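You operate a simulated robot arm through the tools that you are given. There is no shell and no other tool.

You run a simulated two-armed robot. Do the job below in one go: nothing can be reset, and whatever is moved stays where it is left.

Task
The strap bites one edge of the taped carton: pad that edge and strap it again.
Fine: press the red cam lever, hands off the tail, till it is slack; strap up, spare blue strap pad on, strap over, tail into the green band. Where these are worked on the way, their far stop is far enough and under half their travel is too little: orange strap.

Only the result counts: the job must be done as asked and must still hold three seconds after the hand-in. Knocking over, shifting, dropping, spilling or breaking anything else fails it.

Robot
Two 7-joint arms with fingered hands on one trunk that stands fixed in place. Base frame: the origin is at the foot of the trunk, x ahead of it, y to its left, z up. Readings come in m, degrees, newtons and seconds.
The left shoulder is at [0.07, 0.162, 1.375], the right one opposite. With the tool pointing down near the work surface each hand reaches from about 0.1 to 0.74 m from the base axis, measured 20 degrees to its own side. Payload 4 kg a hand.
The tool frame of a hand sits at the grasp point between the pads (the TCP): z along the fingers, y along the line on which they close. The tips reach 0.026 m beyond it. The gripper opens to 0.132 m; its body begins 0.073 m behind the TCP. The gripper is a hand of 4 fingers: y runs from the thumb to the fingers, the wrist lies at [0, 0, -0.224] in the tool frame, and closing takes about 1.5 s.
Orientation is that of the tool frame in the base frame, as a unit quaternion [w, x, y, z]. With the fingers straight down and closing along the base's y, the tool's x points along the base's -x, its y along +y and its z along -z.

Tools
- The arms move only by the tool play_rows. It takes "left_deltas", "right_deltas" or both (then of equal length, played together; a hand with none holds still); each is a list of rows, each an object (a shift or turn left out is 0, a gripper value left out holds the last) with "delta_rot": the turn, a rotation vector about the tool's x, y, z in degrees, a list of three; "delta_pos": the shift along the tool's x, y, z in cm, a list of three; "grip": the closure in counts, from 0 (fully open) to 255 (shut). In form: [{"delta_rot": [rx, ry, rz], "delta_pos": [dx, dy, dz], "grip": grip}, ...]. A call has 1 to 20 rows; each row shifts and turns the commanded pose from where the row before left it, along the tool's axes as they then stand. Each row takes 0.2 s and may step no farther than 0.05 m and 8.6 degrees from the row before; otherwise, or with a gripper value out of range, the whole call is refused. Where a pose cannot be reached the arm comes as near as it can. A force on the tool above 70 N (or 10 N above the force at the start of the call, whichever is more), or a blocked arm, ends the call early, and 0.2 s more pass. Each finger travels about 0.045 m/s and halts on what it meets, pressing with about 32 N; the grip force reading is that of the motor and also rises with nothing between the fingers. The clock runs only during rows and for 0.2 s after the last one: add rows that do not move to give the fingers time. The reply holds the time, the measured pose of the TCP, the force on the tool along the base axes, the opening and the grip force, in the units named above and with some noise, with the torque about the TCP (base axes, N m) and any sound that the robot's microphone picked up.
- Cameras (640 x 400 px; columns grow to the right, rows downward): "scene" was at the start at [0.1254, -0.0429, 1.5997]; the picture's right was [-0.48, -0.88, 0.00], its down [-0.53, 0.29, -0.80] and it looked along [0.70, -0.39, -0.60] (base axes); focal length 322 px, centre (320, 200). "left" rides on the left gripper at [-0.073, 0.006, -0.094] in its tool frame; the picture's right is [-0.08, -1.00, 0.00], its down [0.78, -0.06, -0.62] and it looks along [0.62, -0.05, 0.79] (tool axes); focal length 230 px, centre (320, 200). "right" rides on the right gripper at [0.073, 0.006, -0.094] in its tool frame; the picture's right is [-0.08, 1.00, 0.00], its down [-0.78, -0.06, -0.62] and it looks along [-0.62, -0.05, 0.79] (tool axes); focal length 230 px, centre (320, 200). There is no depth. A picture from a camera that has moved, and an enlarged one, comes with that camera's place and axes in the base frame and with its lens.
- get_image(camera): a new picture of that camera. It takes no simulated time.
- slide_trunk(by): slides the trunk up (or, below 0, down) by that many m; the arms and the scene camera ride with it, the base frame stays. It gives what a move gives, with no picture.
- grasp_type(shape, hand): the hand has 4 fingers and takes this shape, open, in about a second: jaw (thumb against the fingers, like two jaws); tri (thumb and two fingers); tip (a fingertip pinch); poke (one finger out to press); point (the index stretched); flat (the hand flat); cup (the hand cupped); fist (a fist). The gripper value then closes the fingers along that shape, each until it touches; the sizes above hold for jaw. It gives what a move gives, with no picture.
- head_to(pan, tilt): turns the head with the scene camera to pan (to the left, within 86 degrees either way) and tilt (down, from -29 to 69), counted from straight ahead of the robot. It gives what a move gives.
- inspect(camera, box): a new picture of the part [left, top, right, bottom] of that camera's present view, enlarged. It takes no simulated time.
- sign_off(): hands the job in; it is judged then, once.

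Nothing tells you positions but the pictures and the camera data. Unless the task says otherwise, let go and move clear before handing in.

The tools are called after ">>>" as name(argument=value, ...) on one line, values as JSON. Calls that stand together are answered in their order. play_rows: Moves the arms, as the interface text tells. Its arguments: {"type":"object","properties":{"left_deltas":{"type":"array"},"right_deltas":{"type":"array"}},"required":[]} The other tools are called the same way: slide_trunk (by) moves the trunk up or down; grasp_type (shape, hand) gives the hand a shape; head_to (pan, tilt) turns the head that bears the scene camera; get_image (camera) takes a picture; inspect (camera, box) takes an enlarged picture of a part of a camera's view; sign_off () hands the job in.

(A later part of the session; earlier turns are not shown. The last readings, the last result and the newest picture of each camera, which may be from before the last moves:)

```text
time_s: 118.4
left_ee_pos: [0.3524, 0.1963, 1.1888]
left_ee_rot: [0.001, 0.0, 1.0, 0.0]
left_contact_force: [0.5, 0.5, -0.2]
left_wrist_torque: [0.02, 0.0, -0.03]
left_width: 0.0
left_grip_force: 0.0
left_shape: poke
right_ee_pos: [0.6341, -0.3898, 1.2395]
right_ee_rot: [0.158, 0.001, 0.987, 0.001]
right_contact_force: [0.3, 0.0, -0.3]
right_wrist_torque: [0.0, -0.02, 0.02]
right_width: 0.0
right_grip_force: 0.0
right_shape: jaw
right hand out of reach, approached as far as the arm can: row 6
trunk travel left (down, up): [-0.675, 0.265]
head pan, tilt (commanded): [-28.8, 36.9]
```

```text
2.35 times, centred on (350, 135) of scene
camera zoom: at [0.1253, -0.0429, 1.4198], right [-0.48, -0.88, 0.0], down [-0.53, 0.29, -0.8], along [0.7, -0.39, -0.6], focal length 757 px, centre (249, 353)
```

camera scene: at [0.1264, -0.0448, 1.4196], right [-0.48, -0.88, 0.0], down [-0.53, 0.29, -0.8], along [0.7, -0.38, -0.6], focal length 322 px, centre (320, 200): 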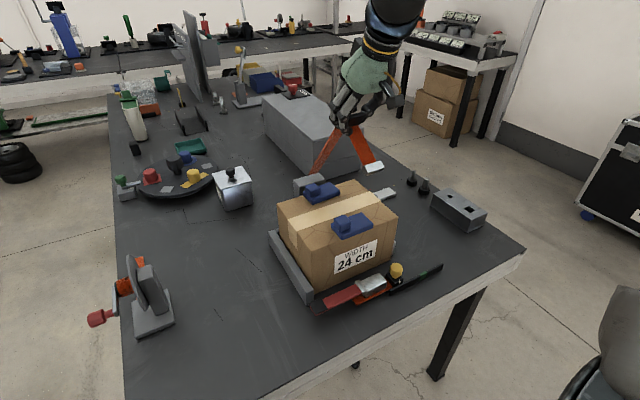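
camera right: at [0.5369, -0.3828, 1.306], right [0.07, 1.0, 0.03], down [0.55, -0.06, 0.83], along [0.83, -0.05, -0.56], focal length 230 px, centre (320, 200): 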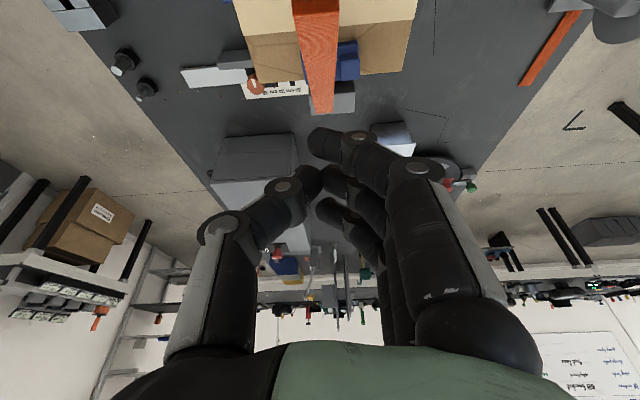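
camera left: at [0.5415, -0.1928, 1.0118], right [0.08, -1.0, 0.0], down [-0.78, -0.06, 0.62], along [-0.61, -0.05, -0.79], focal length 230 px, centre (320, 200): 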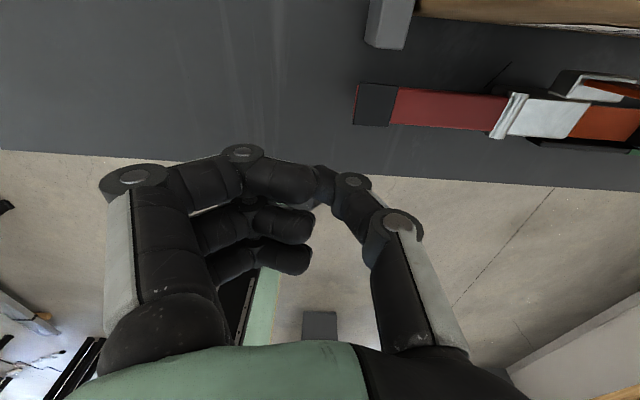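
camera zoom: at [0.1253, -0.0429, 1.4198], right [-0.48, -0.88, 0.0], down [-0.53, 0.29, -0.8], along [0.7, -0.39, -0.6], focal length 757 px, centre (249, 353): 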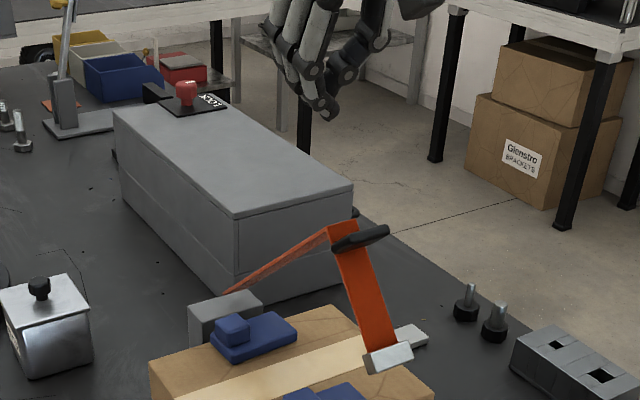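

>>> play_rows(right_deltas=[{"delta_pos": [1.25, 0.1, 3.8]}, {"delta_pos": [1.25, 0.1, 3.8]}, {"delta_pos": [1.25, 0.1, 3.8]}, {}])

>>> inspect(camera="scene", box=[270, 70, 430, 220])

>>> get_image(camera="right")

```text
time_s: 119.4
left_ee_pos: [0.3518, 0.1968, 1.1877]
left_ee_rot: [0.0, 0.001, 1.0, 0.0]
left_contact_force: [-0.8, 0.1, 1.6]
left_wrist_torque: [-0.01, 0.02, 0.0]
left_width: 0.0
left_grip_force: 0.1
left_shape: poke
right_ee_pos: [0.6333, -0.3845, 1.1195]
right_ee_rot: [0.155, 0.001, 0.988, 0.001]
right_contact_force: [0.5, 0.0, 0.0]
right_wrist_torque: [0.0, -0.01, -0.04]
right_width: 0.0001
right_grip_force: 31.9
right_shape: jaw
trunk travel left (down, up): [-0.675, 0.265]
head pan, tilt (commanded): [-28.8, 36.9]
```

```text
2.67 times, centred on (350, 145) of scene
camera zoom: at [0.1251, -0.0428, 1.4198], right [-0.48, -0.88, 0.0], down [-0.53, 0.29, -0.8], along [0.7, -0.39, -0.6], focal length 858 px, centre (240, 347)
```

zoom: 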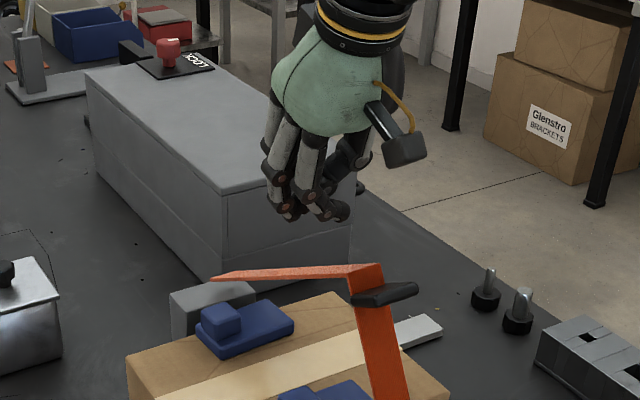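

```text
taken
camera right: at [0.5362, -0.3788, 1.1862], right [0.08, 1.0, 0.02], down [0.56, -0.06, 0.83], along [0.83, -0.05, -0.56], focal length 230 px, centre (320, 200)
```

right: 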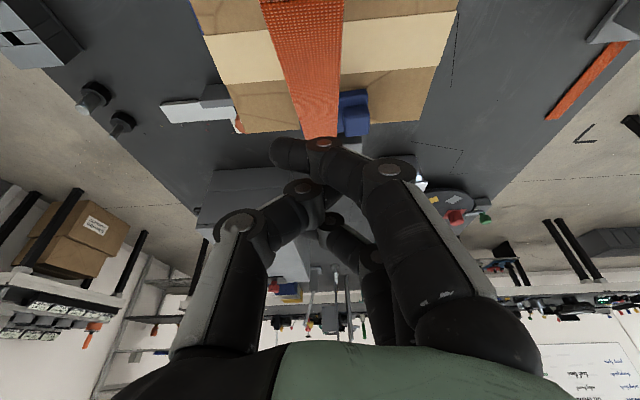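

The strap is now sinking slowly on its own under its weight, well damped. I'll hold the hand still above and watch it settle.

>>> play_rows(right_deltas=[{}, {}, {}, {}, {}])

>>> inspect(camera="scene", box=[270, 110, 450, 300])

>>> get_image(camera="right")

```text
time_s: 120.6
left_ee_pos: [0.3526, 0.1971, 1.1875]
left_ee_rot: [0.0, 0.0, 1.0, 0.0]
left_contact_force: [0.0, -0.3, -0.5]
left_wrist_torque: [-0.01, 0.01, 0.0]
left_width: 0.0001
left_grip_force: 0.1
left_shape: poke
right_ee_pos: [0.6325, -0.3856, 1.12]
right_ee_rot: [0.156, 0.002, 0.988, 0.002]
right_contact_force: [1.2, -1.1, -0.2]
right_wrist_torque: [-0.02, -0.01, -0.01]
right_width: 0.0002
right_grip_force: 31.8
right_shape: jaw
trunk travel left (down, up): [-0.675, 0.265]
head pan, tilt (commanded): [-28.8, 36.9]
```

```text
2.11 times, centred on (360, 205) of scene
camera zoom: at [0.1254, -0.0428, 1.4197], right [-0.48, -0.88, 0.0], down [-0.53, 0.29, -0.8], along [0.7, -0.39, -0.6], focal length 677 px, centre (236, 190)
```

zoom: 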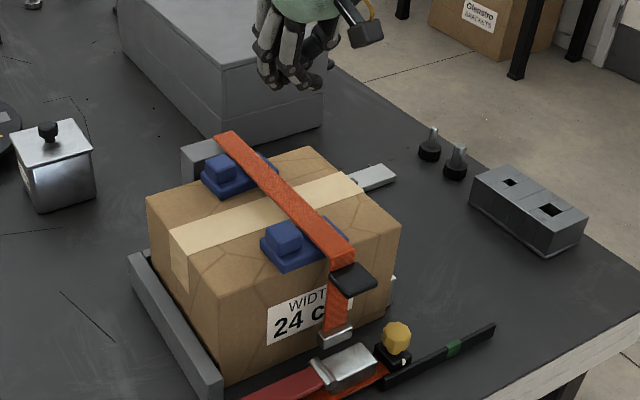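

```text
taken
camera right: at [0.5365, -0.3789, 1.1864], right [0.07, 1.0, 0.02], down [0.56, -0.06, 0.83], along [0.83, -0.05, -0.56], focal length 230 px, centre (320, 200)
```

right: 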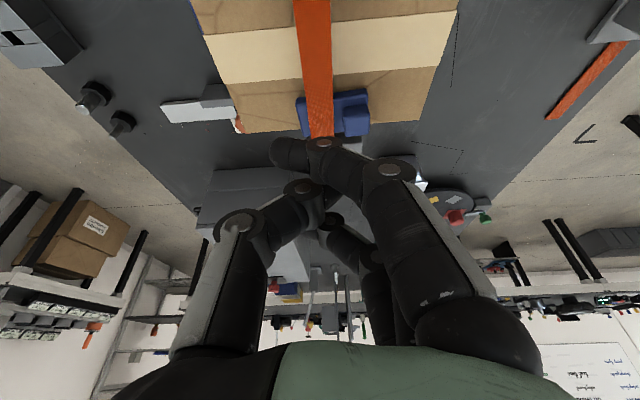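

The strap has settled over both pads. I'll zoom in on the seating and the tail.

>>> inspect(camera="scene", box=[310, 160, 360, 200])

>>> inspect(camera="scene", box=[320, 210, 440, 300])

>>> inspect(camera="right", box=[180, 0, 470, 160])

```text
10.00 times, centred on (335, 180) of scene
camera zoom: at [0.1254, -0.0428, 1.4197], right [-0.48, -0.88, 0.0], down [-0.53, 0.29, -0.8], along [0.7, -0.39, -0.6], focal length 3217 px, centre (170, 400)
```

zoom: 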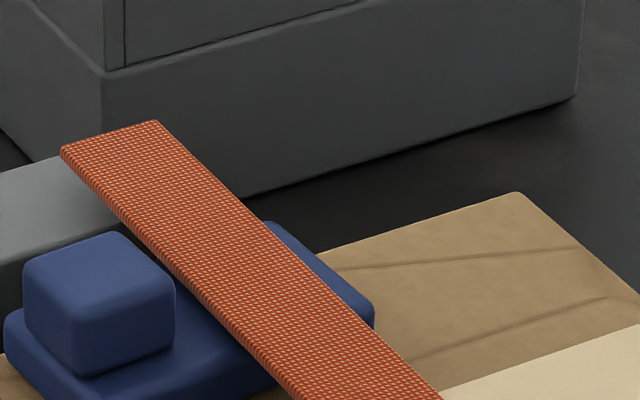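

```text
4.44 times, centred on (380, 255) of scene
camera zoom: at [0.1254, -0.0428, 1.4197], right [-0.48, -0.88, 0.0], down [-0.53, 0.29, -0.8], along [0.7, -0.39, -0.6], focal length 1430 px, centre (53, -44)
```

zoom: 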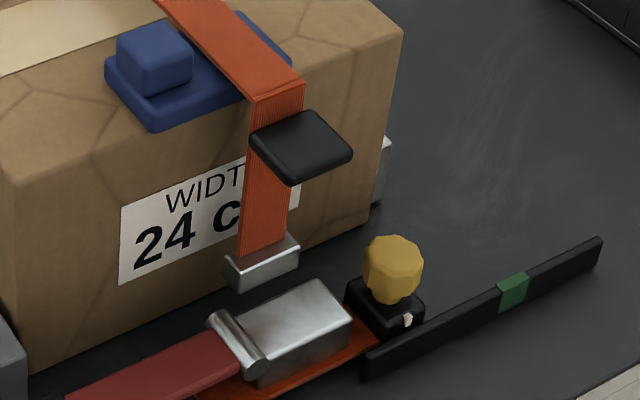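

```text
2.21 times, centred on (325, 80) of right
camera zoom: at [0.5365, -0.3789, 1.1864], right [0.07, 1.0, 0.02], down [0.56, -0.06, 0.83], along [0.83, -0.05, -0.56], focal length 508 px, centre (309, 465)
```

zoom: 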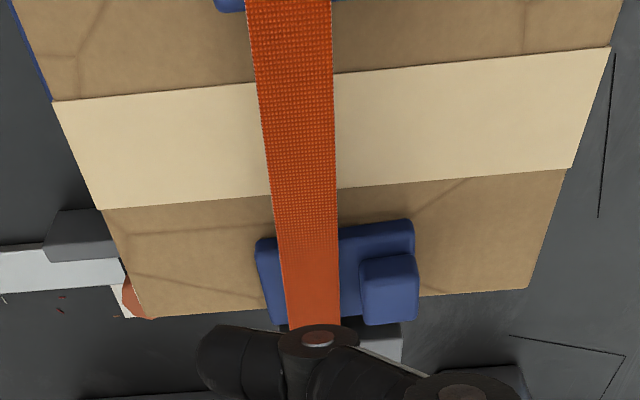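

The strap lies over both pads exactly as before, steel end home. Last is the tail: the yellow-knob slider must go back so its white pointer is in the green band. I'll move the hand near it for a close look.

>>> play_rows(right_deltas=[{"delta_pos": [3.53, -0.92, 0.6]}, {"delta_pos": [3.53, -0.92, 0.6]}, {"delta_pos": [3.53, -0.92, 0.6]}, {"delta_pos": [3.53, -0.92, 0.6]}, {"delta_pos": [3.53, -0.92, 0.6]}, {"delta_pos": [3.53, -0.92, 0.6]}, {}])

>>> get_image(camera="right")

>>> inspect(camera="scene", box=[300, 180, 460, 310])

```text
time_s: 122.2
left_ee_pos: [0.353, 0.1979, 1.188]
left_ee_rot: [0.0, 0.0, 1.0, 0.001]
left_contact_force: [-0.3, -0.1, -0.7]
left_wrist_torque: [-0.03, -0.01, 0.0]
left_width: 0.0
left_grip_force: 0.1
left_shape: poke
right_ee_pos: [0.4416, -0.4377, 1.0208]
right_ee_rot: [0.155, 0.0, 0.988, 0.0]
right_contact_force: [-0.5, -0.3, -0.1]
right_wrist_torque: [-0.05, 0.03, -0.01]
right_width: 0.0
right_grip_force: 32.1
right_shape: jaw
trunk travel left (down, up): [-0.675, 0.265]
head pan, tilt (commanded): [-28.8, 36.9]
```

```text
taken
camera right: at [0.3445, -0.4327, 1.0885], right [0.07, 1.0, 0.02], down [0.56, -0.06, 0.83], along [0.83, -0.05, -0.56], focal length 230 px, centre (320, 200)
```

right: 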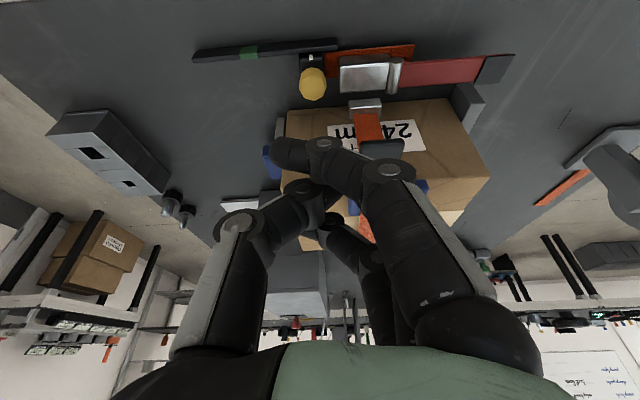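

```text
3.08 times, centred on (380, 245) of scene
camera zoom: at [0.1262, -0.042, 1.4197], right [-0.48, -0.88, 0.0], down [-0.53, 0.29, -0.8], along [0.7, -0.39, -0.6], focal length 990 px, centre (135, 62)
```

zoom: 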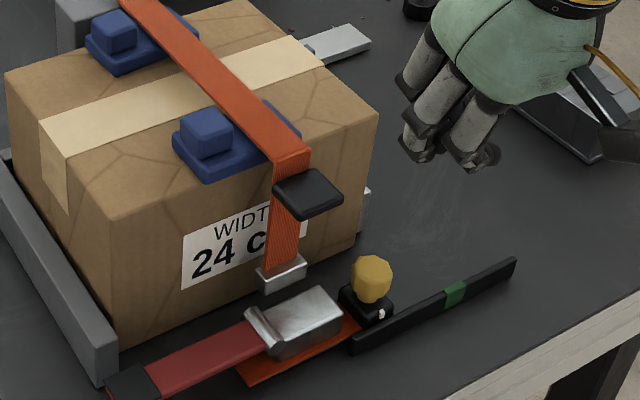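

>>> inspect(camera="right", box=[180, 30, 520, 150])

>>> inspect(camera="right", box=[270, 40, 398, 120])

>>> inspect(camera="scene", box=[370, 245, 440, 300])

```text
1.88 times, centred on (350, 90) of right
camera zoom: at [0.3445, -0.4327, 1.0885], right [0.07, 1.0, 0.02], down [0.56, -0.06, 0.83], along [0.83, -0.05, -0.56], focal length 433 px, centre (264, 407)
```

zoom: 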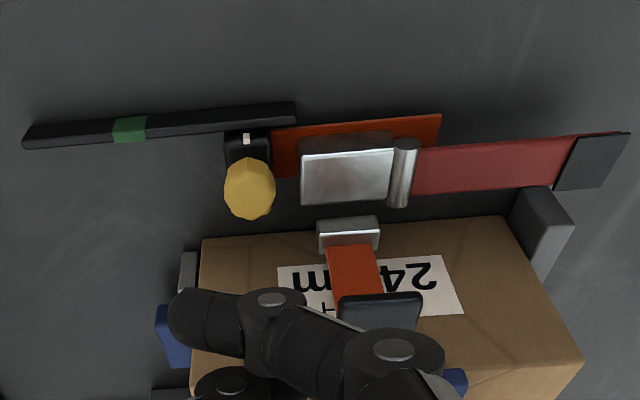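

```text
5.00 times, centred on (334, 80) of right
camera zoom: at [0.3445, -0.4327, 1.0885], right [0.07, 1.0, 0.02], down [0.56, -0.06, 0.83], along [0.83, -0.05, -0.56], focal length 1150 px, centre (250, 800)
```

zoom: 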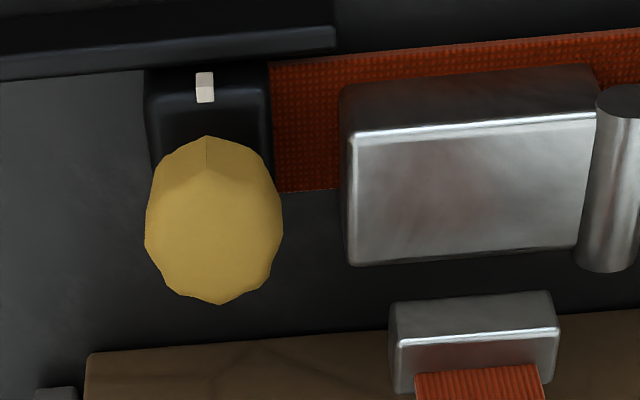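

```text
7.27 times, centred on (405, 272) of scene
camera zoom: at [0.1262, -0.042, 1.4197], right [-0.48, -0.88, 0.0], down [-0.53, 0.29, -0.8], along [0.7, -0.39, -0.6], focal length 2340 px, centre (-298, -327)
```

zoom: 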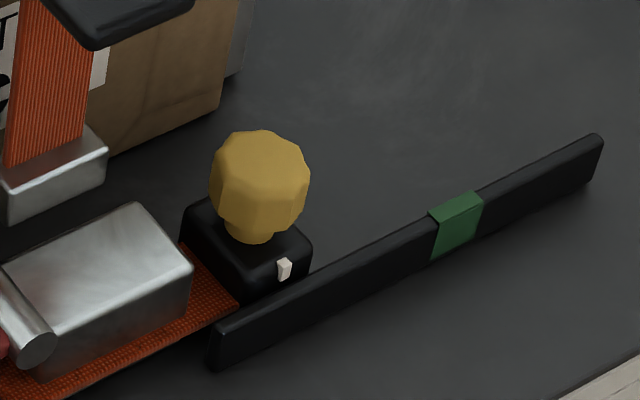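

The knob is at about (0.484, -0.446, 0.836) and the green band is centred at y ≈ -0.512, about 6.7 cm further. I'll tilt the hand a bit more forward to keep clear of the strap tab and come down around the knob with the fingers partly open.

>>> play_rows(right_deltas=[{"delta_rot": [0, -8.2, 0], "grip": 158}, {"delta_pos": [0.7, -0.27, 3.03]}, {"delta_pos": [0.7, -0.27, 3.03]}, {"delta_pos": [0.7, -0.26, 3.03]}, {}, {}])

>>> get_image(camera="right")

>>> inspect(camera="scene", box=[320, 190, 460, 305])

```text
time_s: 123.6
left_ee_pos: [0.3488, 0.1978, 1.1904]
left_ee_rot: [0.002, 0.001, 1.0, -0.001]
left_contact_force: [0.6, 0.5, 0.7]
left_wrist_torque: [-0.03, -0.04, -0.02]
left_width: 0.0002
left_grip_force: 0.0
left_shape: poke
right_ee_pos: [0.4622, -0.4481, 0.9344]
right_ee_rot: [0.232, 0.001, 0.973, -0.001]
right_contact_force: [-2.3, -7.7, 40.2]
right_wrist_torque: [1.7, -0.96, -0.12]
right_width: 0.0489
right_grip_force: 0.1
right_shape: jaw
trunk travel left (down, up): [-0.675, 0.265]
head pan, tilt (commanded): [-28.8, 36.9]
```

```text
taken
camera right: at [0.3559, -0.4415, 0.9858], right [0.07, 1.0, 0.03], down [0.42, -0.06, 0.9], along [0.9, -0.05, -0.42], focal length 230 px, centre (320, 200)
```

right: 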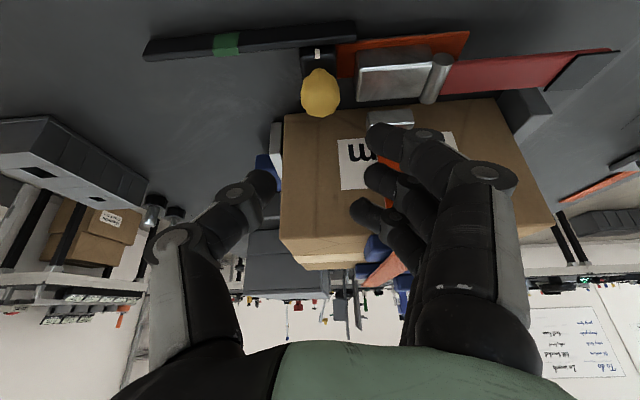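

```text
3.48 times, centred on (390, 248) of scene
camera zoom: at [0.1207, -0.0412, 1.4206], right [-0.48, -0.88, 0.0], down [-0.52, 0.29, -0.8], along [0.7, -0.39, -0.6], focal length 1119 px, centre (76, 35)
```

zoom: 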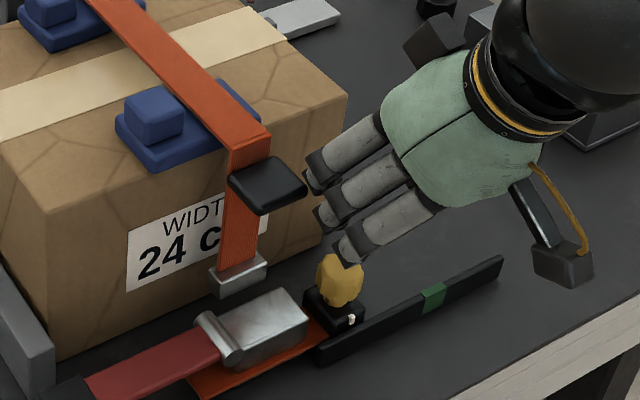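

The ring finger landed on the strap tab on the way down (40 N). I'll lift off at once and approach from the front instead, below the tab's height.

>>> play_rows(right_deltas=[{"delta_pos": [-0.66, 0, -1.35]}, {"delta_pos": [3, -0.3, -1.5]}, {"delta_pos": [3, 0, -1]}, {}])

>>> inspect(camera="scene", box=[280, 160, 460, 305])

>>> get_image(camera="right")

```text
time_s: 124.6
left_ee_pos: [0.3538, 0.1954, 1.1875]
left_ee_rot: [-0.002, 0.001, 1.0, 0.0]
left_contact_force: [-0.3, -0.7, -0.3]
left_wrist_torque: [0.01, 0.03, -0.02]
left_width: 0.0
left_grip_force: 0.2
left_shape: poke
right_ee_pos: [0.3967, -0.4521, 0.9415]
right_ee_rot: [0.226, 0.001, 0.974, 0.001]
right_contact_force: [-0.3, -0.6, -0.3]
right_wrist_torque: [-0.02, -0.03, 0.0]
right_width: 0.05
right_grip_force: 0.1
right_shape: jaw
trunk travel left (down, up): [-0.675, 0.265]
head pan, tilt (commanded): [-28.8, 36.9]
```

```text
2.76 times, centred on (370, 232) of scene
camera zoom: at [0.127, -0.0436, 1.4195], right [-0.48, -0.88, 0.0], down [-0.53, 0.29, -0.8], along [0.7, -0.39, -0.6], focal length 888 px, centre (182, 110)
```

zoom: 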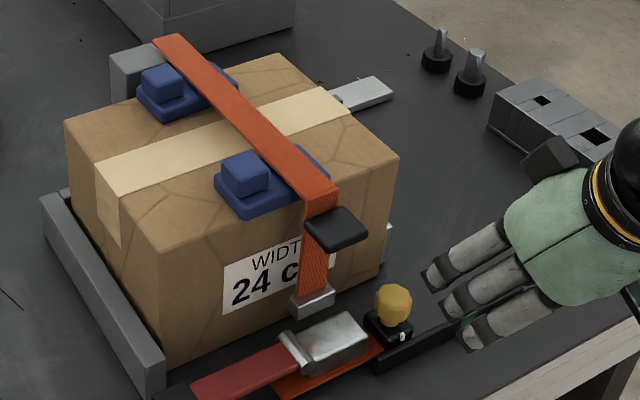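

```text
taken
camera right: at [0.2909, -0.447, 0.9927], right [0.07, 1.0, 0.04], down [0.44, -0.06, 0.9], along [0.9, -0.05, -0.44], focal length 230 px, centre (320, 200)
```

right: 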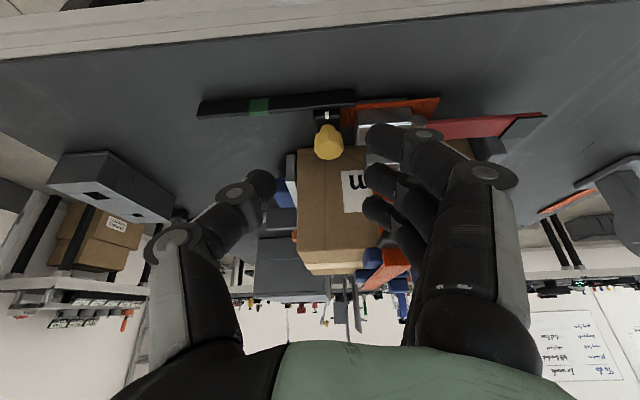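

>>> inspect(camera="right", box=[190, 80, 446, 180])

>>> inspect(camera="right", box=[290, 90, 386, 165])

```text
2.50 times, centred on (318, 130) of right
camera zoom: at [0.2909, -0.447, 0.9927], right [0.07, 1.0, 0.04], down [0.44, -0.06, 0.9], along [0.9, -0.05, -0.44], focal length 575 px, centre (325, 375)
```

zoom: 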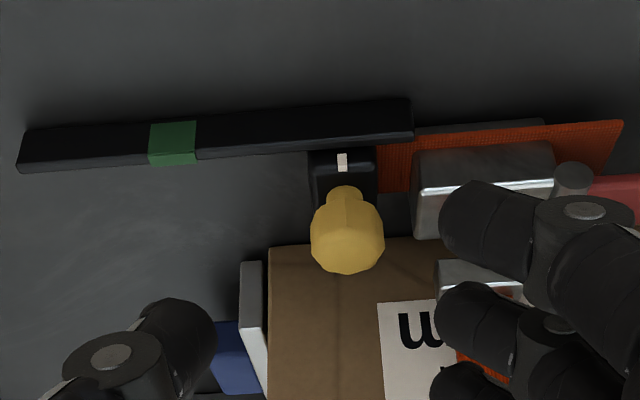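

```text
5.33 times, centred on (338, 128) of right
camera zoom: at [0.2909, -0.447, 0.9927], right [0.07, 1.0, 0.04], down [0.44, -0.06, 0.9], along [0.9, -0.05, -0.44], focal length 1227 px, centre (224, 587)
```

zoom: 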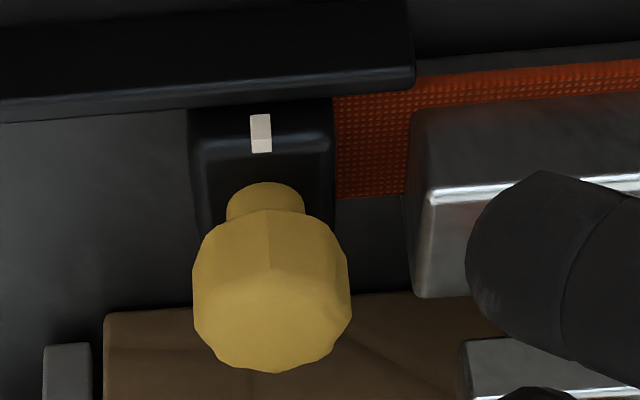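

>>> play_rows(right_deltas=[{"delta_pos": [1.34, 0.07, 2.76]}, {"delta_pos": [1.34, 0.07, 2.76]}, {"delta_pos": [1.34, 0.07, 2.76]}, {}])

>>> get_image(camera="right")

>>> inspect(camera="scene", box=[320, 200, 480, 320])

```text
time_s: 125.6
left_ee_pos: [0.3518, 0.1962, 1.1883]
left_ee_rot: [0.0, 0.001, 1.0, 0.0]
left_contact_force: [0.4, 0.0, 0.4]
left_wrist_torque: [-0.01, 0.0, 0.01]
left_width: 0.0
left_grip_force: 0.1
left_shape: poke
right_ee_pos: [0.397, -0.4489, 0.8492]
right_ee_rot: [0.226, 0.001, 0.974, 0.0]
right_contact_force: [0.0, 0.0, -0.5]
right_wrist_torque: [-0.02, 0.0, 0.02]
right_width: 0.0498
right_grip_force: 0.1
right_shape: jaw
trunk travel left (down, up): [-0.675, 0.265]
head pan, tilt (commanded): [-28.8, 36.9]
```

```text
taken
camera right: at [0.2918, -0.4434, 0.9012], right [0.07, 1.0, 0.03], down [0.43, -0.06, 0.9], along [0.9, -0.05, -0.44], focal length 230 px, centre (320, 200)
```

right: 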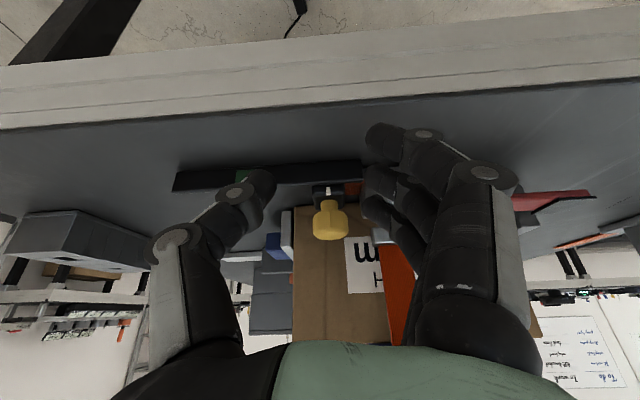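

```text
3.33 times, centred on (400, 260) of scene
camera zoom: at [0.1253, -0.0427, 1.4198], right [-0.48, -0.88, 0.0], down [-0.53, 0.29, -0.8], along [0.7, -0.39, -0.6], focal length 1072 px, centre (53, 0)
```

zoom: 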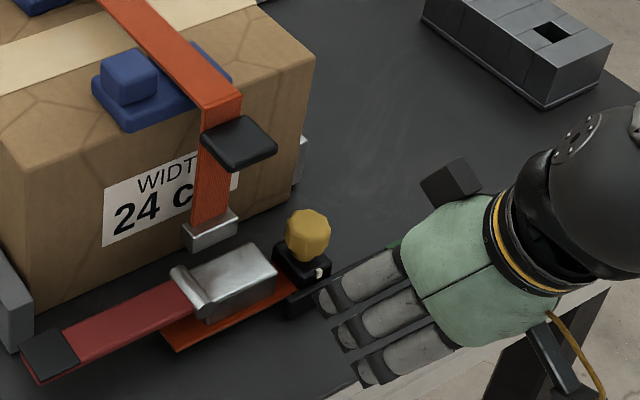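

>>> play_rows(right_deltas=[{"delta_pos": [-1.48, 0, 0.72]}, {"delta_pos": [-1.48, 0, 0.72]}, {"delta_pos": [-1.35, 0, 0.66]}, {}])

>>> get_image(camera="right")

>>> inspect(camera="scene", box=[320, 200, 480, 320])

```text
time_s: 126.6
left_ee_pos: [0.3528, 0.1963, 1.1894]
left_ee_rot: [0.0, 0.0, 1.0, 0.0]
left_contact_force: [-0.9, -0.7, 1.0]
left_wrist_torque: [0.01, -0.01, 0.0]
left_width: 0.0
left_grip_force: 0.1
left_shape: poke
right_ee_pos: [0.4463, -0.4487, 0.85]
right_ee_rot: [0.226, 0.001, 0.974, 0.0]
right_contact_force: [-0.2, 0.1, 0.5]
right_wrist_torque: [0.01, 0.02, 0.01]
right_width: 0.0499
right_grip_force: 0.0
right_shape: jaw
trunk travel left (down, up): [-0.675, 0.265]
head pan, tilt (commanded): [-28.8, 36.9]
```

```text
taken
camera right: at [0.3407, -0.4427, 0.9011], right [0.07, 1.0, 0.04], down [0.43, -0.06, 0.9], along [0.9, -0.05, -0.44], focal length 230 px, centre (320, 200)
```

right: 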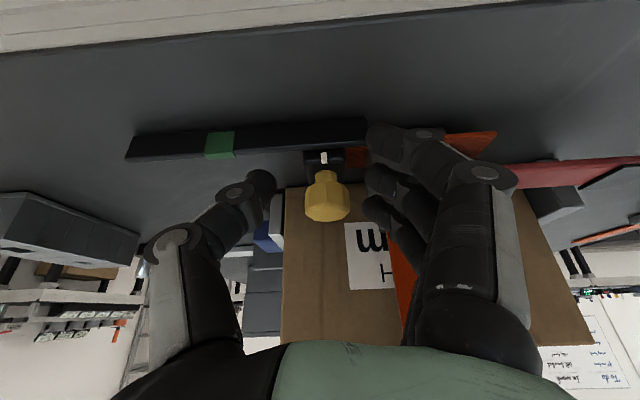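

```text
3.33 times, centred on (400, 260) of scene
camera zoom: at [0.1252, -0.0428, 1.4198], right [-0.48, -0.88, 0.0], down [-0.53, 0.29, -0.8], along [0.7, -0.39, -0.6], focal length 1072 px, centre (53, 0)
```

zoom: 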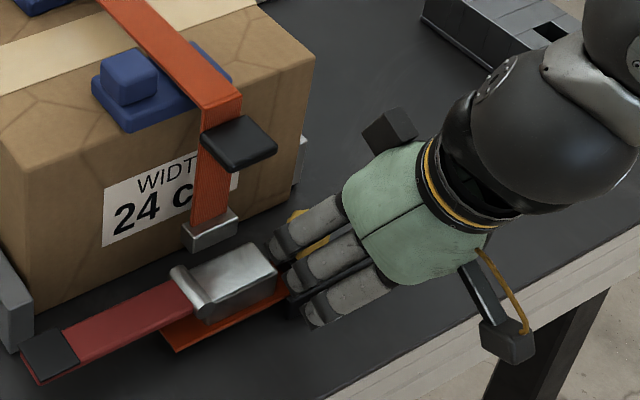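

>>> play_rows(right_deltas=[{"delta_pos": [-1.35, 0, 0.66]}, {}])

>>> inspect(camera="right", box=[200, 90, 456, 250])

>>> inspect(camera="scene", box=[340, 210, 440, 300])

```text
time_s: 127.2
left_ee_pos: [0.3521, 0.1966, 1.1882]
left_ee_rot: [0.0, 0.002, 1.0, 0.001]
left_contact_force: [-0.4, 0.9, 0.3]
left_wrist_torque: [0.01, -0.01, 0.03]
left_width: 0.0
left_grip_force: 0.0
left_shape: poke
right_ee_pos: [0.4606, -0.4492, 0.8495]
right_ee_rot: [0.226, 0.001, 0.974, 0.0]
right_contact_force: [0.0, -0.4, -0.7]
right_wrist_torque: [0.0, 0.02, 0.0]
right_width: 0.05
right_grip_force: 0.0
right_shape: jaw
trunk travel left (down, up): [-0.675, 0.265]
head pan, tilt (commanded): [-28.8, 36.9]
```

```text
2.50 times, centred on (328, 170) of right
camera zoom: at [0.3554, -0.4431, 0.9011], right [0.07, 1.0, 0.03], down [0.43, -0.06, 0.9], along [0.9, -0.05, -0.44], focal length 575 px, centre (300, 275)
```

zoom: 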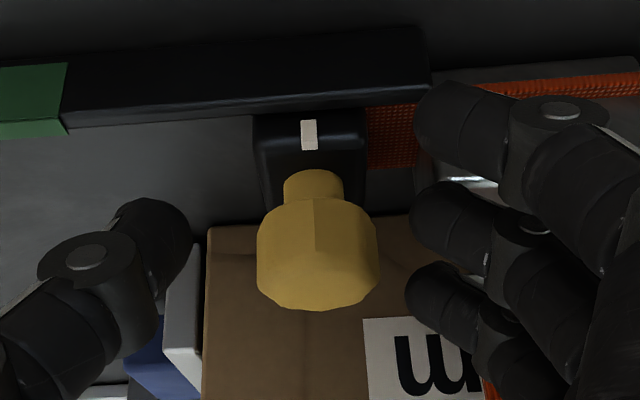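

```text
4.44 times, centred on (390, 255) of scene
camera zoom: at [0.1248, -0.0426, 1.4198], right [-0.48, -0.88, 0.0], down [-0.53, 0.29, -0.8], along [0.7, -0.39, -0.6], focal length 1430 px, centre (9, -44)
```

zoom: 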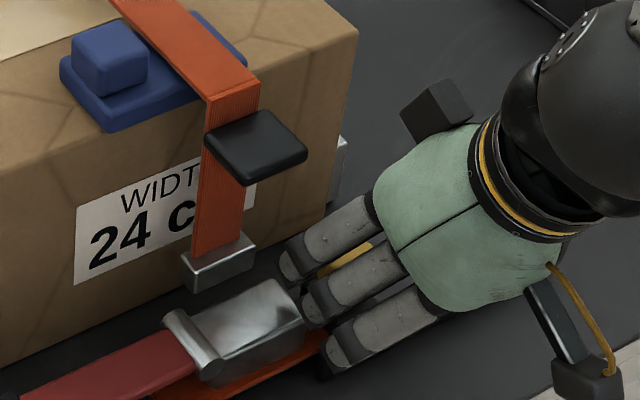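

The knob sits between thumb and fingers. I'll close on it.

>>> play_rows(right_deltas=[{"grip": 215}, {}, {}, {}, {}, {}])

>>> inspect(camera="right", box=[160, 80, 480, 280])

```text
time_s: 128.6
left_ee_pos: [0.3524, 0.1972, 1.188]
left_ee_rot: [0.001, 0.001, 1.0, 0.0]
left_contact_force: [-0.5, -0.4, 0.3]
left_wrist_torque: [0.01, -0.01, 0.01]
left_width: 0.0
left_grip_force: 0.1
left_shape: poke
right_ee_pos: [0.4601, -0.4486, 0.849]
right_ee_rot: [0.226, 0.0, 0.974, 0.0]
right_contact_force: [-0.3, 3.5, 1.4]
right_wrist_torque: [0.03, 0.01, 0.1]
right_width: 0.022
right_grip_force: 0.0
right_shape: jaw
trunk travel left (down, up): [-0.675, 0.265]
head pan, tilt (commanded): [-28.8, 36.9]
```

```text
2.00 times, centred on (320, 180) of right
camera zoom: at [0.3556, -0.4427, 0.9012], right [0.07, 1.0, 0.03], down [0.43, -0.06, 0.9], along [0.9, -0.05, -0.44], focal length 460 px, centre (320, 240)
```

zoom: 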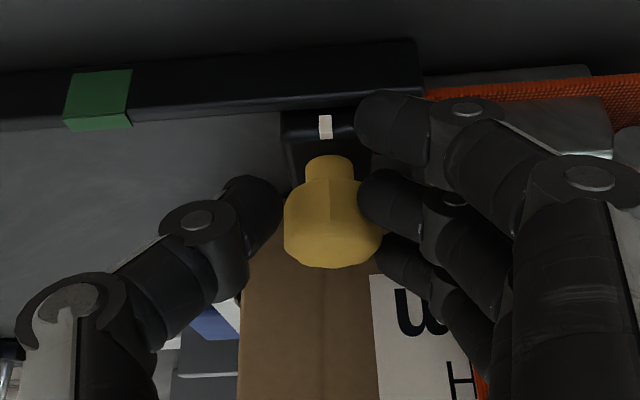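

>>> play_rows(right_deltas=[{"delta_pos": [0, -1, 0]}, {"delta_pos": [0, -1, 0]}, {"delta_pos": [0, -1, 0]}, {}])

>>> inspect(camera="right", box=[160, 80, 480, 280])

>>> inspect(camera="scene", box=[340, 210, 460, 305])

```text
time_s: 129.6
left_ee_pos: [0.3521, 0.1995, 1.1869]
left_ee_rot: [-0.001, 0.001, 1.0, -0.001]
left_contact_force: [-0.1, 0.5, 0.1]
left_wrist_torque: [0.01, -0.04, -0.03]
left_width: 0.0001
left_grip_force: 0.0
left_shape: poke
right_ee_pos: [0.4587, -0.4761, 0.8503]
right_ee_rot: [0.226, 0.0, 0.974, 0.0]
right_contact_force: [-2.9, 14.7, 6.1]
right_wrist_torque: [0.35, -0.11, 0.44]
right_width: 0.0265
right_grip_force: 0.0
right_shape: jaw
trunk travel left (down, up): [-0.675, 0.265]
head pan, tilt (commanded): [-28.8, 36.9]
```

```text
2.00 times, centred on (320, 180) of right
camera zoom: at [0.355, -0.4706, 0.902], right [0.07, 1.0, 0.03], down [0.43, -0.06, 0.9], along [0.9, -0.05, -0.44], focal length 460 px, centre (320, 240)
```

zoom: 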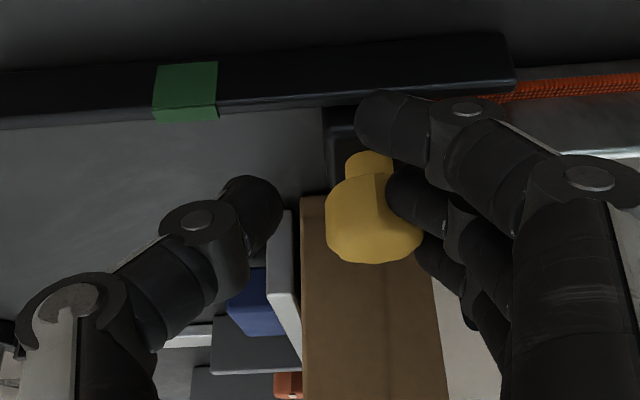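

```text
4.21 times, centred on (400, 258) of scene
camera zoom: at [0.1243, -0.0394, 1.42], right [-0.48, -0.88, 0.0], down [-0.53, 0.29, -0.8], along [0.7, -0.39, -0.6], focal length 1355 px, centre (-17, -42)
```

zoom: 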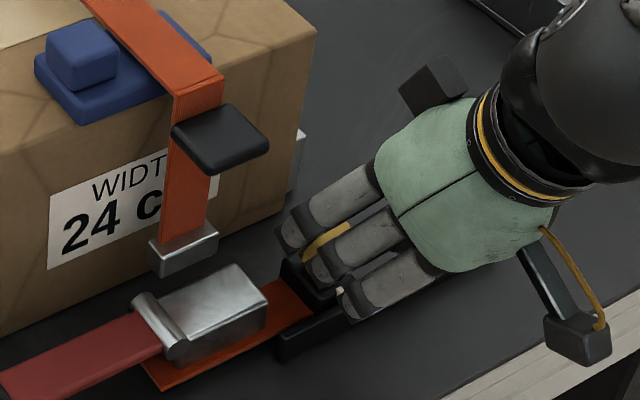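

The slider follows with about 15 N. I'll keep pulling in small steps and check the pointer against the green band.

>>> play_rows(right_deltas=[{"delta_pos": [0, -1, 0]}, {"delta_pos": [0, -1, 0]}, {"delta_pos": [0, -0.6, 0]}, {}])

>>> inspect(camera="right", box=[160, 80, 480, 280])

>>> inspect(camera="scene", box=[340, 210, 460, 305])

```text
time_s: 130.6
left_ee_pos: [0.3505, 0.1981, 1.1876]
left_ee_rot: [0.0, 0.001, 1.0, -0.001]
left_contact_force: [0.1, -0.2, 0.2]
left_wrist_torque: [-0.01, 0.0, 0.0]
left_width: 0.0002
left_grip_force: 0.1
left_shape: poke
right_ee_pos: [0.4602, -0.5029, 0.8497]
right_ee_rot: [0.226, 0.0, 0.974, -0.001]
right_contact_force: [-2.4, 16.6, 4.5]
right_wrist_torque: [0.32, -0.04, 0.42]
right_width: 0.0273
right_grip_force: 0.1
right_shape: jaw
trunk travel left (down, up): [-0.675, 0.265]
head pan, tilt (commanded): [-28.8, 36.9]
```

```text
2.00 times, centred on (320, 180) of right
camera zoom: at [0.3547, -0.4975, 0.902], right [0.07, 1.0, 0.03], down [0.43, -0.06, 0.9], along [0.9, -0.05, -0.44], focal length 460 px, centre (320, 240)
```

zoom: 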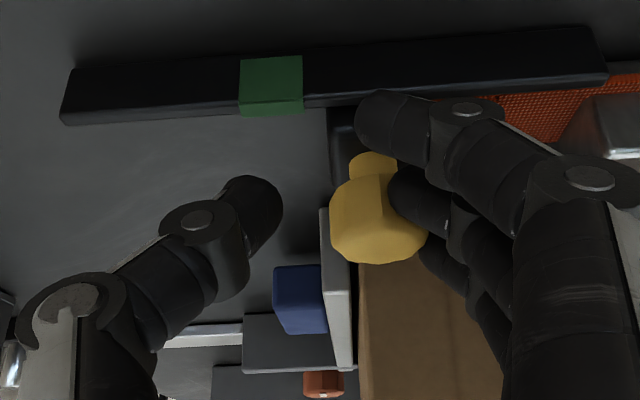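

```text
4.21 times, centred on (400, 258) of scene
camera zoom: at [0.1244, -0.0395, 1.4199], right [-0.48, -0.88, 0.0], down [-0.53, 0.29, -0.8], along [0.7, -0.39, -0.6], focal length 1355 px, centre (-17, -42)
```

zoom: 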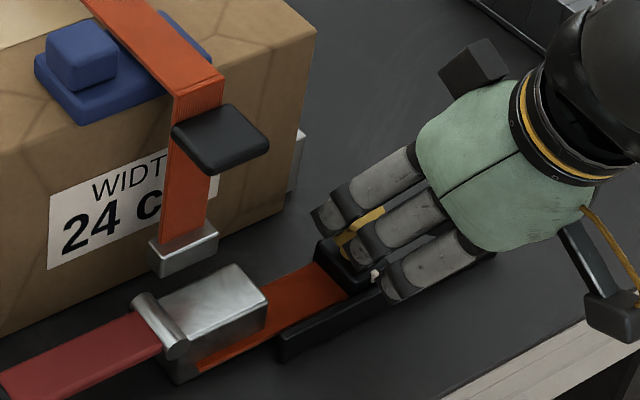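

>>> play_rows(right_deltas=[{"delta_pos": [0, -1, 0]}, {"delta_pos": [0, -1, 0]}, {}])

>>> inspect(camera="right", box=[160, 80, 480, 280])

>>> inspect(camera="scene", box=[380, 225, 460, 290])

```text
time_s: 131.4
left_ee_pos: [0.352, 0.199, 1.1879]
left_ee_rot: [-0.001, 0.001, 1.0, -0.001]
left_contact_force: [-0.9, -0.5, -1.0]
left_wrist_torque: [0.03, -0.02, 0.0]
left_width: 0.0001
left_grip_force: 0.0
left_shape: poke
right_ee_pos: [0.4605, -0.5228, 0.8506]
right_ee_rot: [0.227, 0.001, 0.974, -0.002]
right_contact_force: [-1.2, 17.4, 5.5]
right_wrist_torque: [0.39, -0.12, 0.41]
right_width: 0.0288
right_grip_force: 0.1
right_shape: jaw
trunk travel left (down, up): [-0.675, 0.265]
head pan, tilt (commanded): [-28.8, 36.9]
```

```text
2.00 times, centred on (320, 180) of right
camera zoom: at [0.3544, -0.5163, 0.9018], right [0.07, 1.0, 0.03], down [0.43, -0.06, 0.9], along [0.9, -0.05, -0.44], focal length 460 px, centre (320, 240)
```

zoom: 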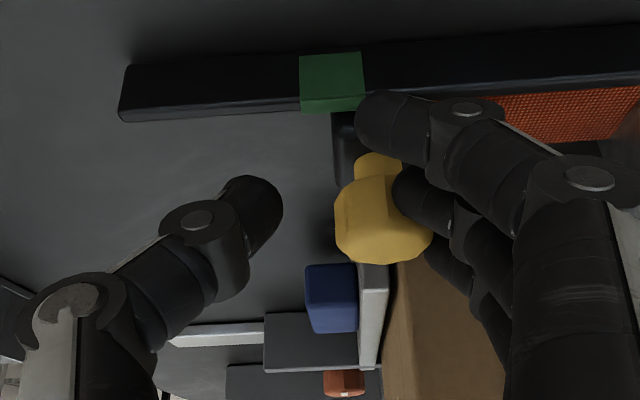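

```text
6.15 times, centred on (420, 258) of scene
camera zoom: at [0.1245, -0.0392, 1.42], right [-0.48, -0.88, 0.0], down [-0.53, 0.29, -0.8], along [0.7, -0.39, -0.6], focal length 1980 px, centre (-295, -154)
```

zoom: 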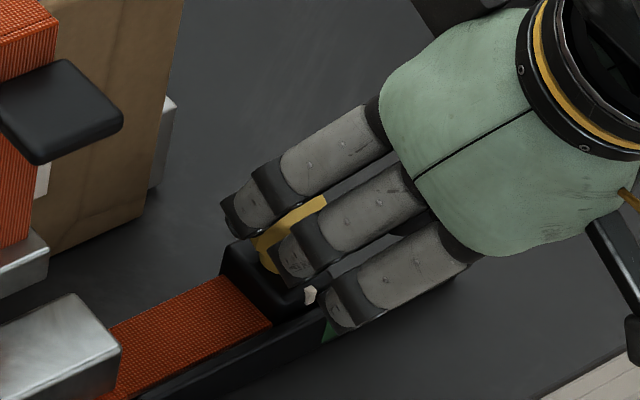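

>>> play_rows(right_deltas=[{"delta_pos": [0, -0.6, 0]}, {"delta_pos": [0, -0.5, 0]}, {}])

>>> inspect(camera="right", box=[160, 80, 480, 280])

>>> inspect(camera="scene", box=[380, 225, 460, 290])

```text
time_s: 132.2
left_ee_pos: [0.3517, 0.2006, 1.1884]
left_ee_rot: [0.0, 0.001, 1.0, -0.002]
left_contact_force: [0.5, -0.7, -0.1]
left_wrist_torque: [0.01, 0.01, -0.02]
left_width: 0.0
left_grip_force: 0.0
left_shape: poke
right_ee_pos: [0.4583, -0.5332, 0.8493]
right_ee_rot: [0.226, 0.0, 0.974, 0.0]
right_contact_force: [-1.0, 18.9, 5.0]
right_wrist_torque: [0.44, -0.09, 0.47]
right_width: 0.0319
right_grip_force: 0.0
right_shape: jaw
trunk travel left (down, up): [-0.675, 0.265]
head pan, tilt (commanded): [-28.8, 36.9]
```

```text
2.00 times, centred on (320, 180) of right
camera zoom: at [0.3542, -0.5275, 0.9018], right [0.07, 1.0, 0.03], down [0.43, -0.06, 0.9], along [0.9, -0.05, -0.44], focal length 460 px, centre (320, 240)
```

zoom: 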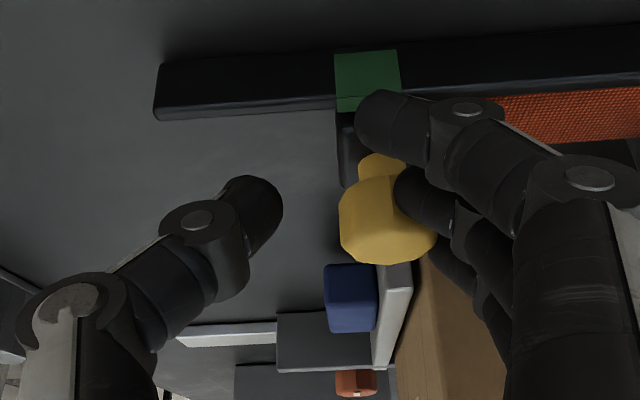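

```text
6.15 times, centred on (420, 258) of scene
camera zoom: at [0.1245, -0.039, 1.42], right [-0.48, -0.88, 0.0], down [-0.53, 0.29, -0.8], along [0.7, -0.39, -0.6], focal length 1980 px, centre (-295, -154)
```

zoom: 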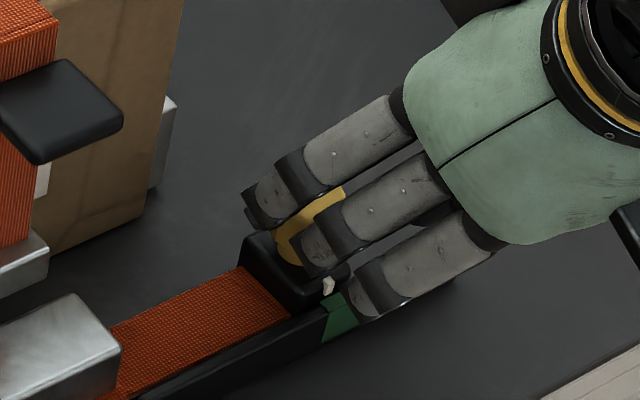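

>>> play_rows(right_deltas=[{"delta_pos": [0, -0.45, 0]}, {}])

>>> inspect(camera="scene", box=[380, 225, 460, 290])

>>> inspect(camera="right", box=[160, 80, 480, 280])

```text
time_s: 132.8
left_ee_pos: [0.3504, 0.1978, 1.1877]
left_ee_rot: [-0.001, 0.001, 1.0, -0.001]
left_contact_force: [0.5, 0.2, 0.0]
left_wrist_torque: [0.0, 0.02, -0.03]
left_width: 0.0001
left_grip_force: 0.0
left_shape: poke
right_ee_pos: [0.4593, -0.5377, 0.8496]
right_ee_rot: [0.225, 0.0, 0.974, 0.0]
right_contact_force: [-2.9, 19.2, 6.3]
right_wrist_torque: [0.41, -0.1, 0.51]
right_width: 0.0327
right_grip_force: 0.0
right_shape: jaw
trunk travel left (down, up): [-0.675, 0.265]
head pan, tilt (commanded): [-28.8, 36.9]
```

```text
6.15 times, centred on (420, 258) of scene
camera zoom: at [0.1243, -0.0389, 1.42], right [-0.48, -0.88, 0.0], down [-0.53, 0.29, -0.8], along [0.7, -0.39, -0.6], focal length 1980 px, centre (-295, -154)
```

zoom: 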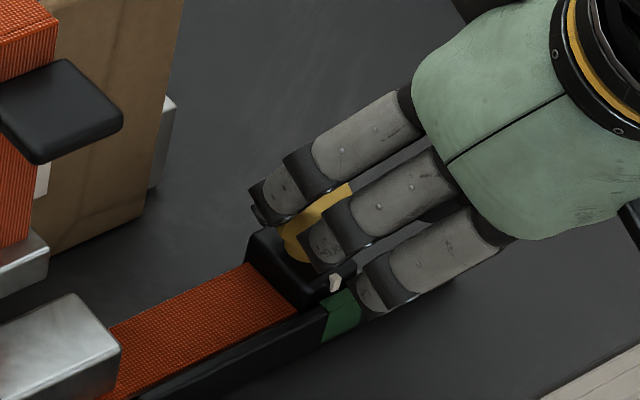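

```text
2.00 times, centred on (320, 180) of right
camera zoom: at [0.3543, -0.5317, 0.9019], right [0.07, 1.0, 0.03], down [0.43, -0.06, 0.9], along [0.9, -0.05, -0.44], focal length 460 px, centre (320, 240)
```

zoom: 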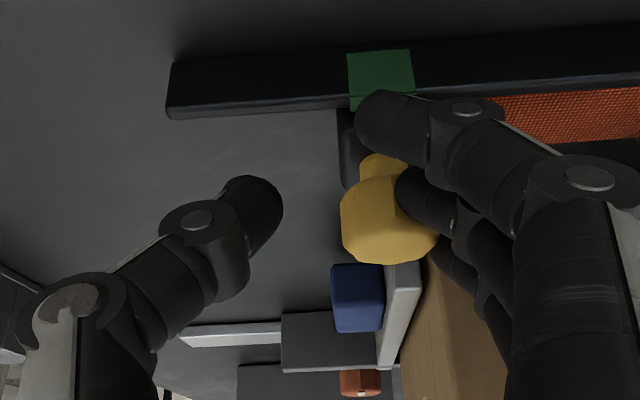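

The knob is now aligned with the band centre to within a couple of millimetres. I'll open the fingers and see whether the cam holds it there.

>>> play_rows(right_deltas=[{"grip": 180}, {}, {"grip": 130}, {}, {}, {}])

>>> inspect(camera="scene", box=[380, 225, 460, 290])

>>> inspect(camera="right", box=[160, 80, 480, 280])

```text
time_s: 134.2
left_ee_pos: [0.3527, 0.1964, 1.1881]
left_ee_rot: [0.0, 0.001, 1.0, 0.0]
left_contact_force: [0.3, 0.5, 0.6]
left_wrist_torque: [0.02, -0.01, 0.02]
left_width: 0.0
left_grip_force: 0.0
left_shape: poke
right_ee_pos: [0.4607, -0.5406, 0.8482]
right_ee_rot: [0.226, 0.001, 0.974, 0.0]
right_contact_force: [1.7, 1.6, 0.8]
right_wrist_torque: [0.03, -0.06, -0.05]
right_width: 0.0657
right_grip_force: 0.0
right_shape: jaw
trunk travel left (down, up): [-0.675, 0.265]
head pan, tilt (commanded): [-28.8, 36.9]
```

```text
6.15 times, centred on (420, 258) of scene
camera zoom: at [0.1256, -0.0424, 1.4197], right [-0.48, -0.88, 0.0], down [-0.53, 0.29, -0.8], along [0.7, -0.39, -0.6], focal length 1980 px, centre (-295, -154)
```

zoom: 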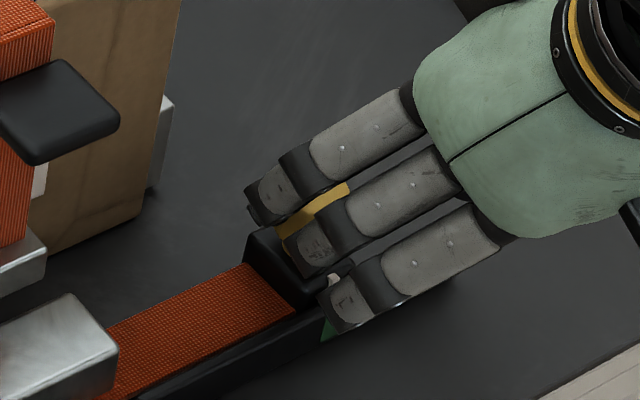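

```text
2.00 times, centred on (320, 180) of right
camera zoom: at [0.3552, -0.5346, 0.9004], right [0.07, 1.0, 0.03], down [0.43, -0.06, 0.9], along [0.9, -0.05, -0.44], focal length 460 px, centre (320, 240)
```

zoom: 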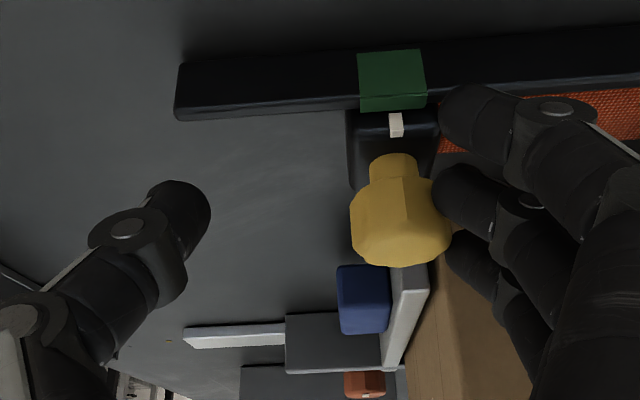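

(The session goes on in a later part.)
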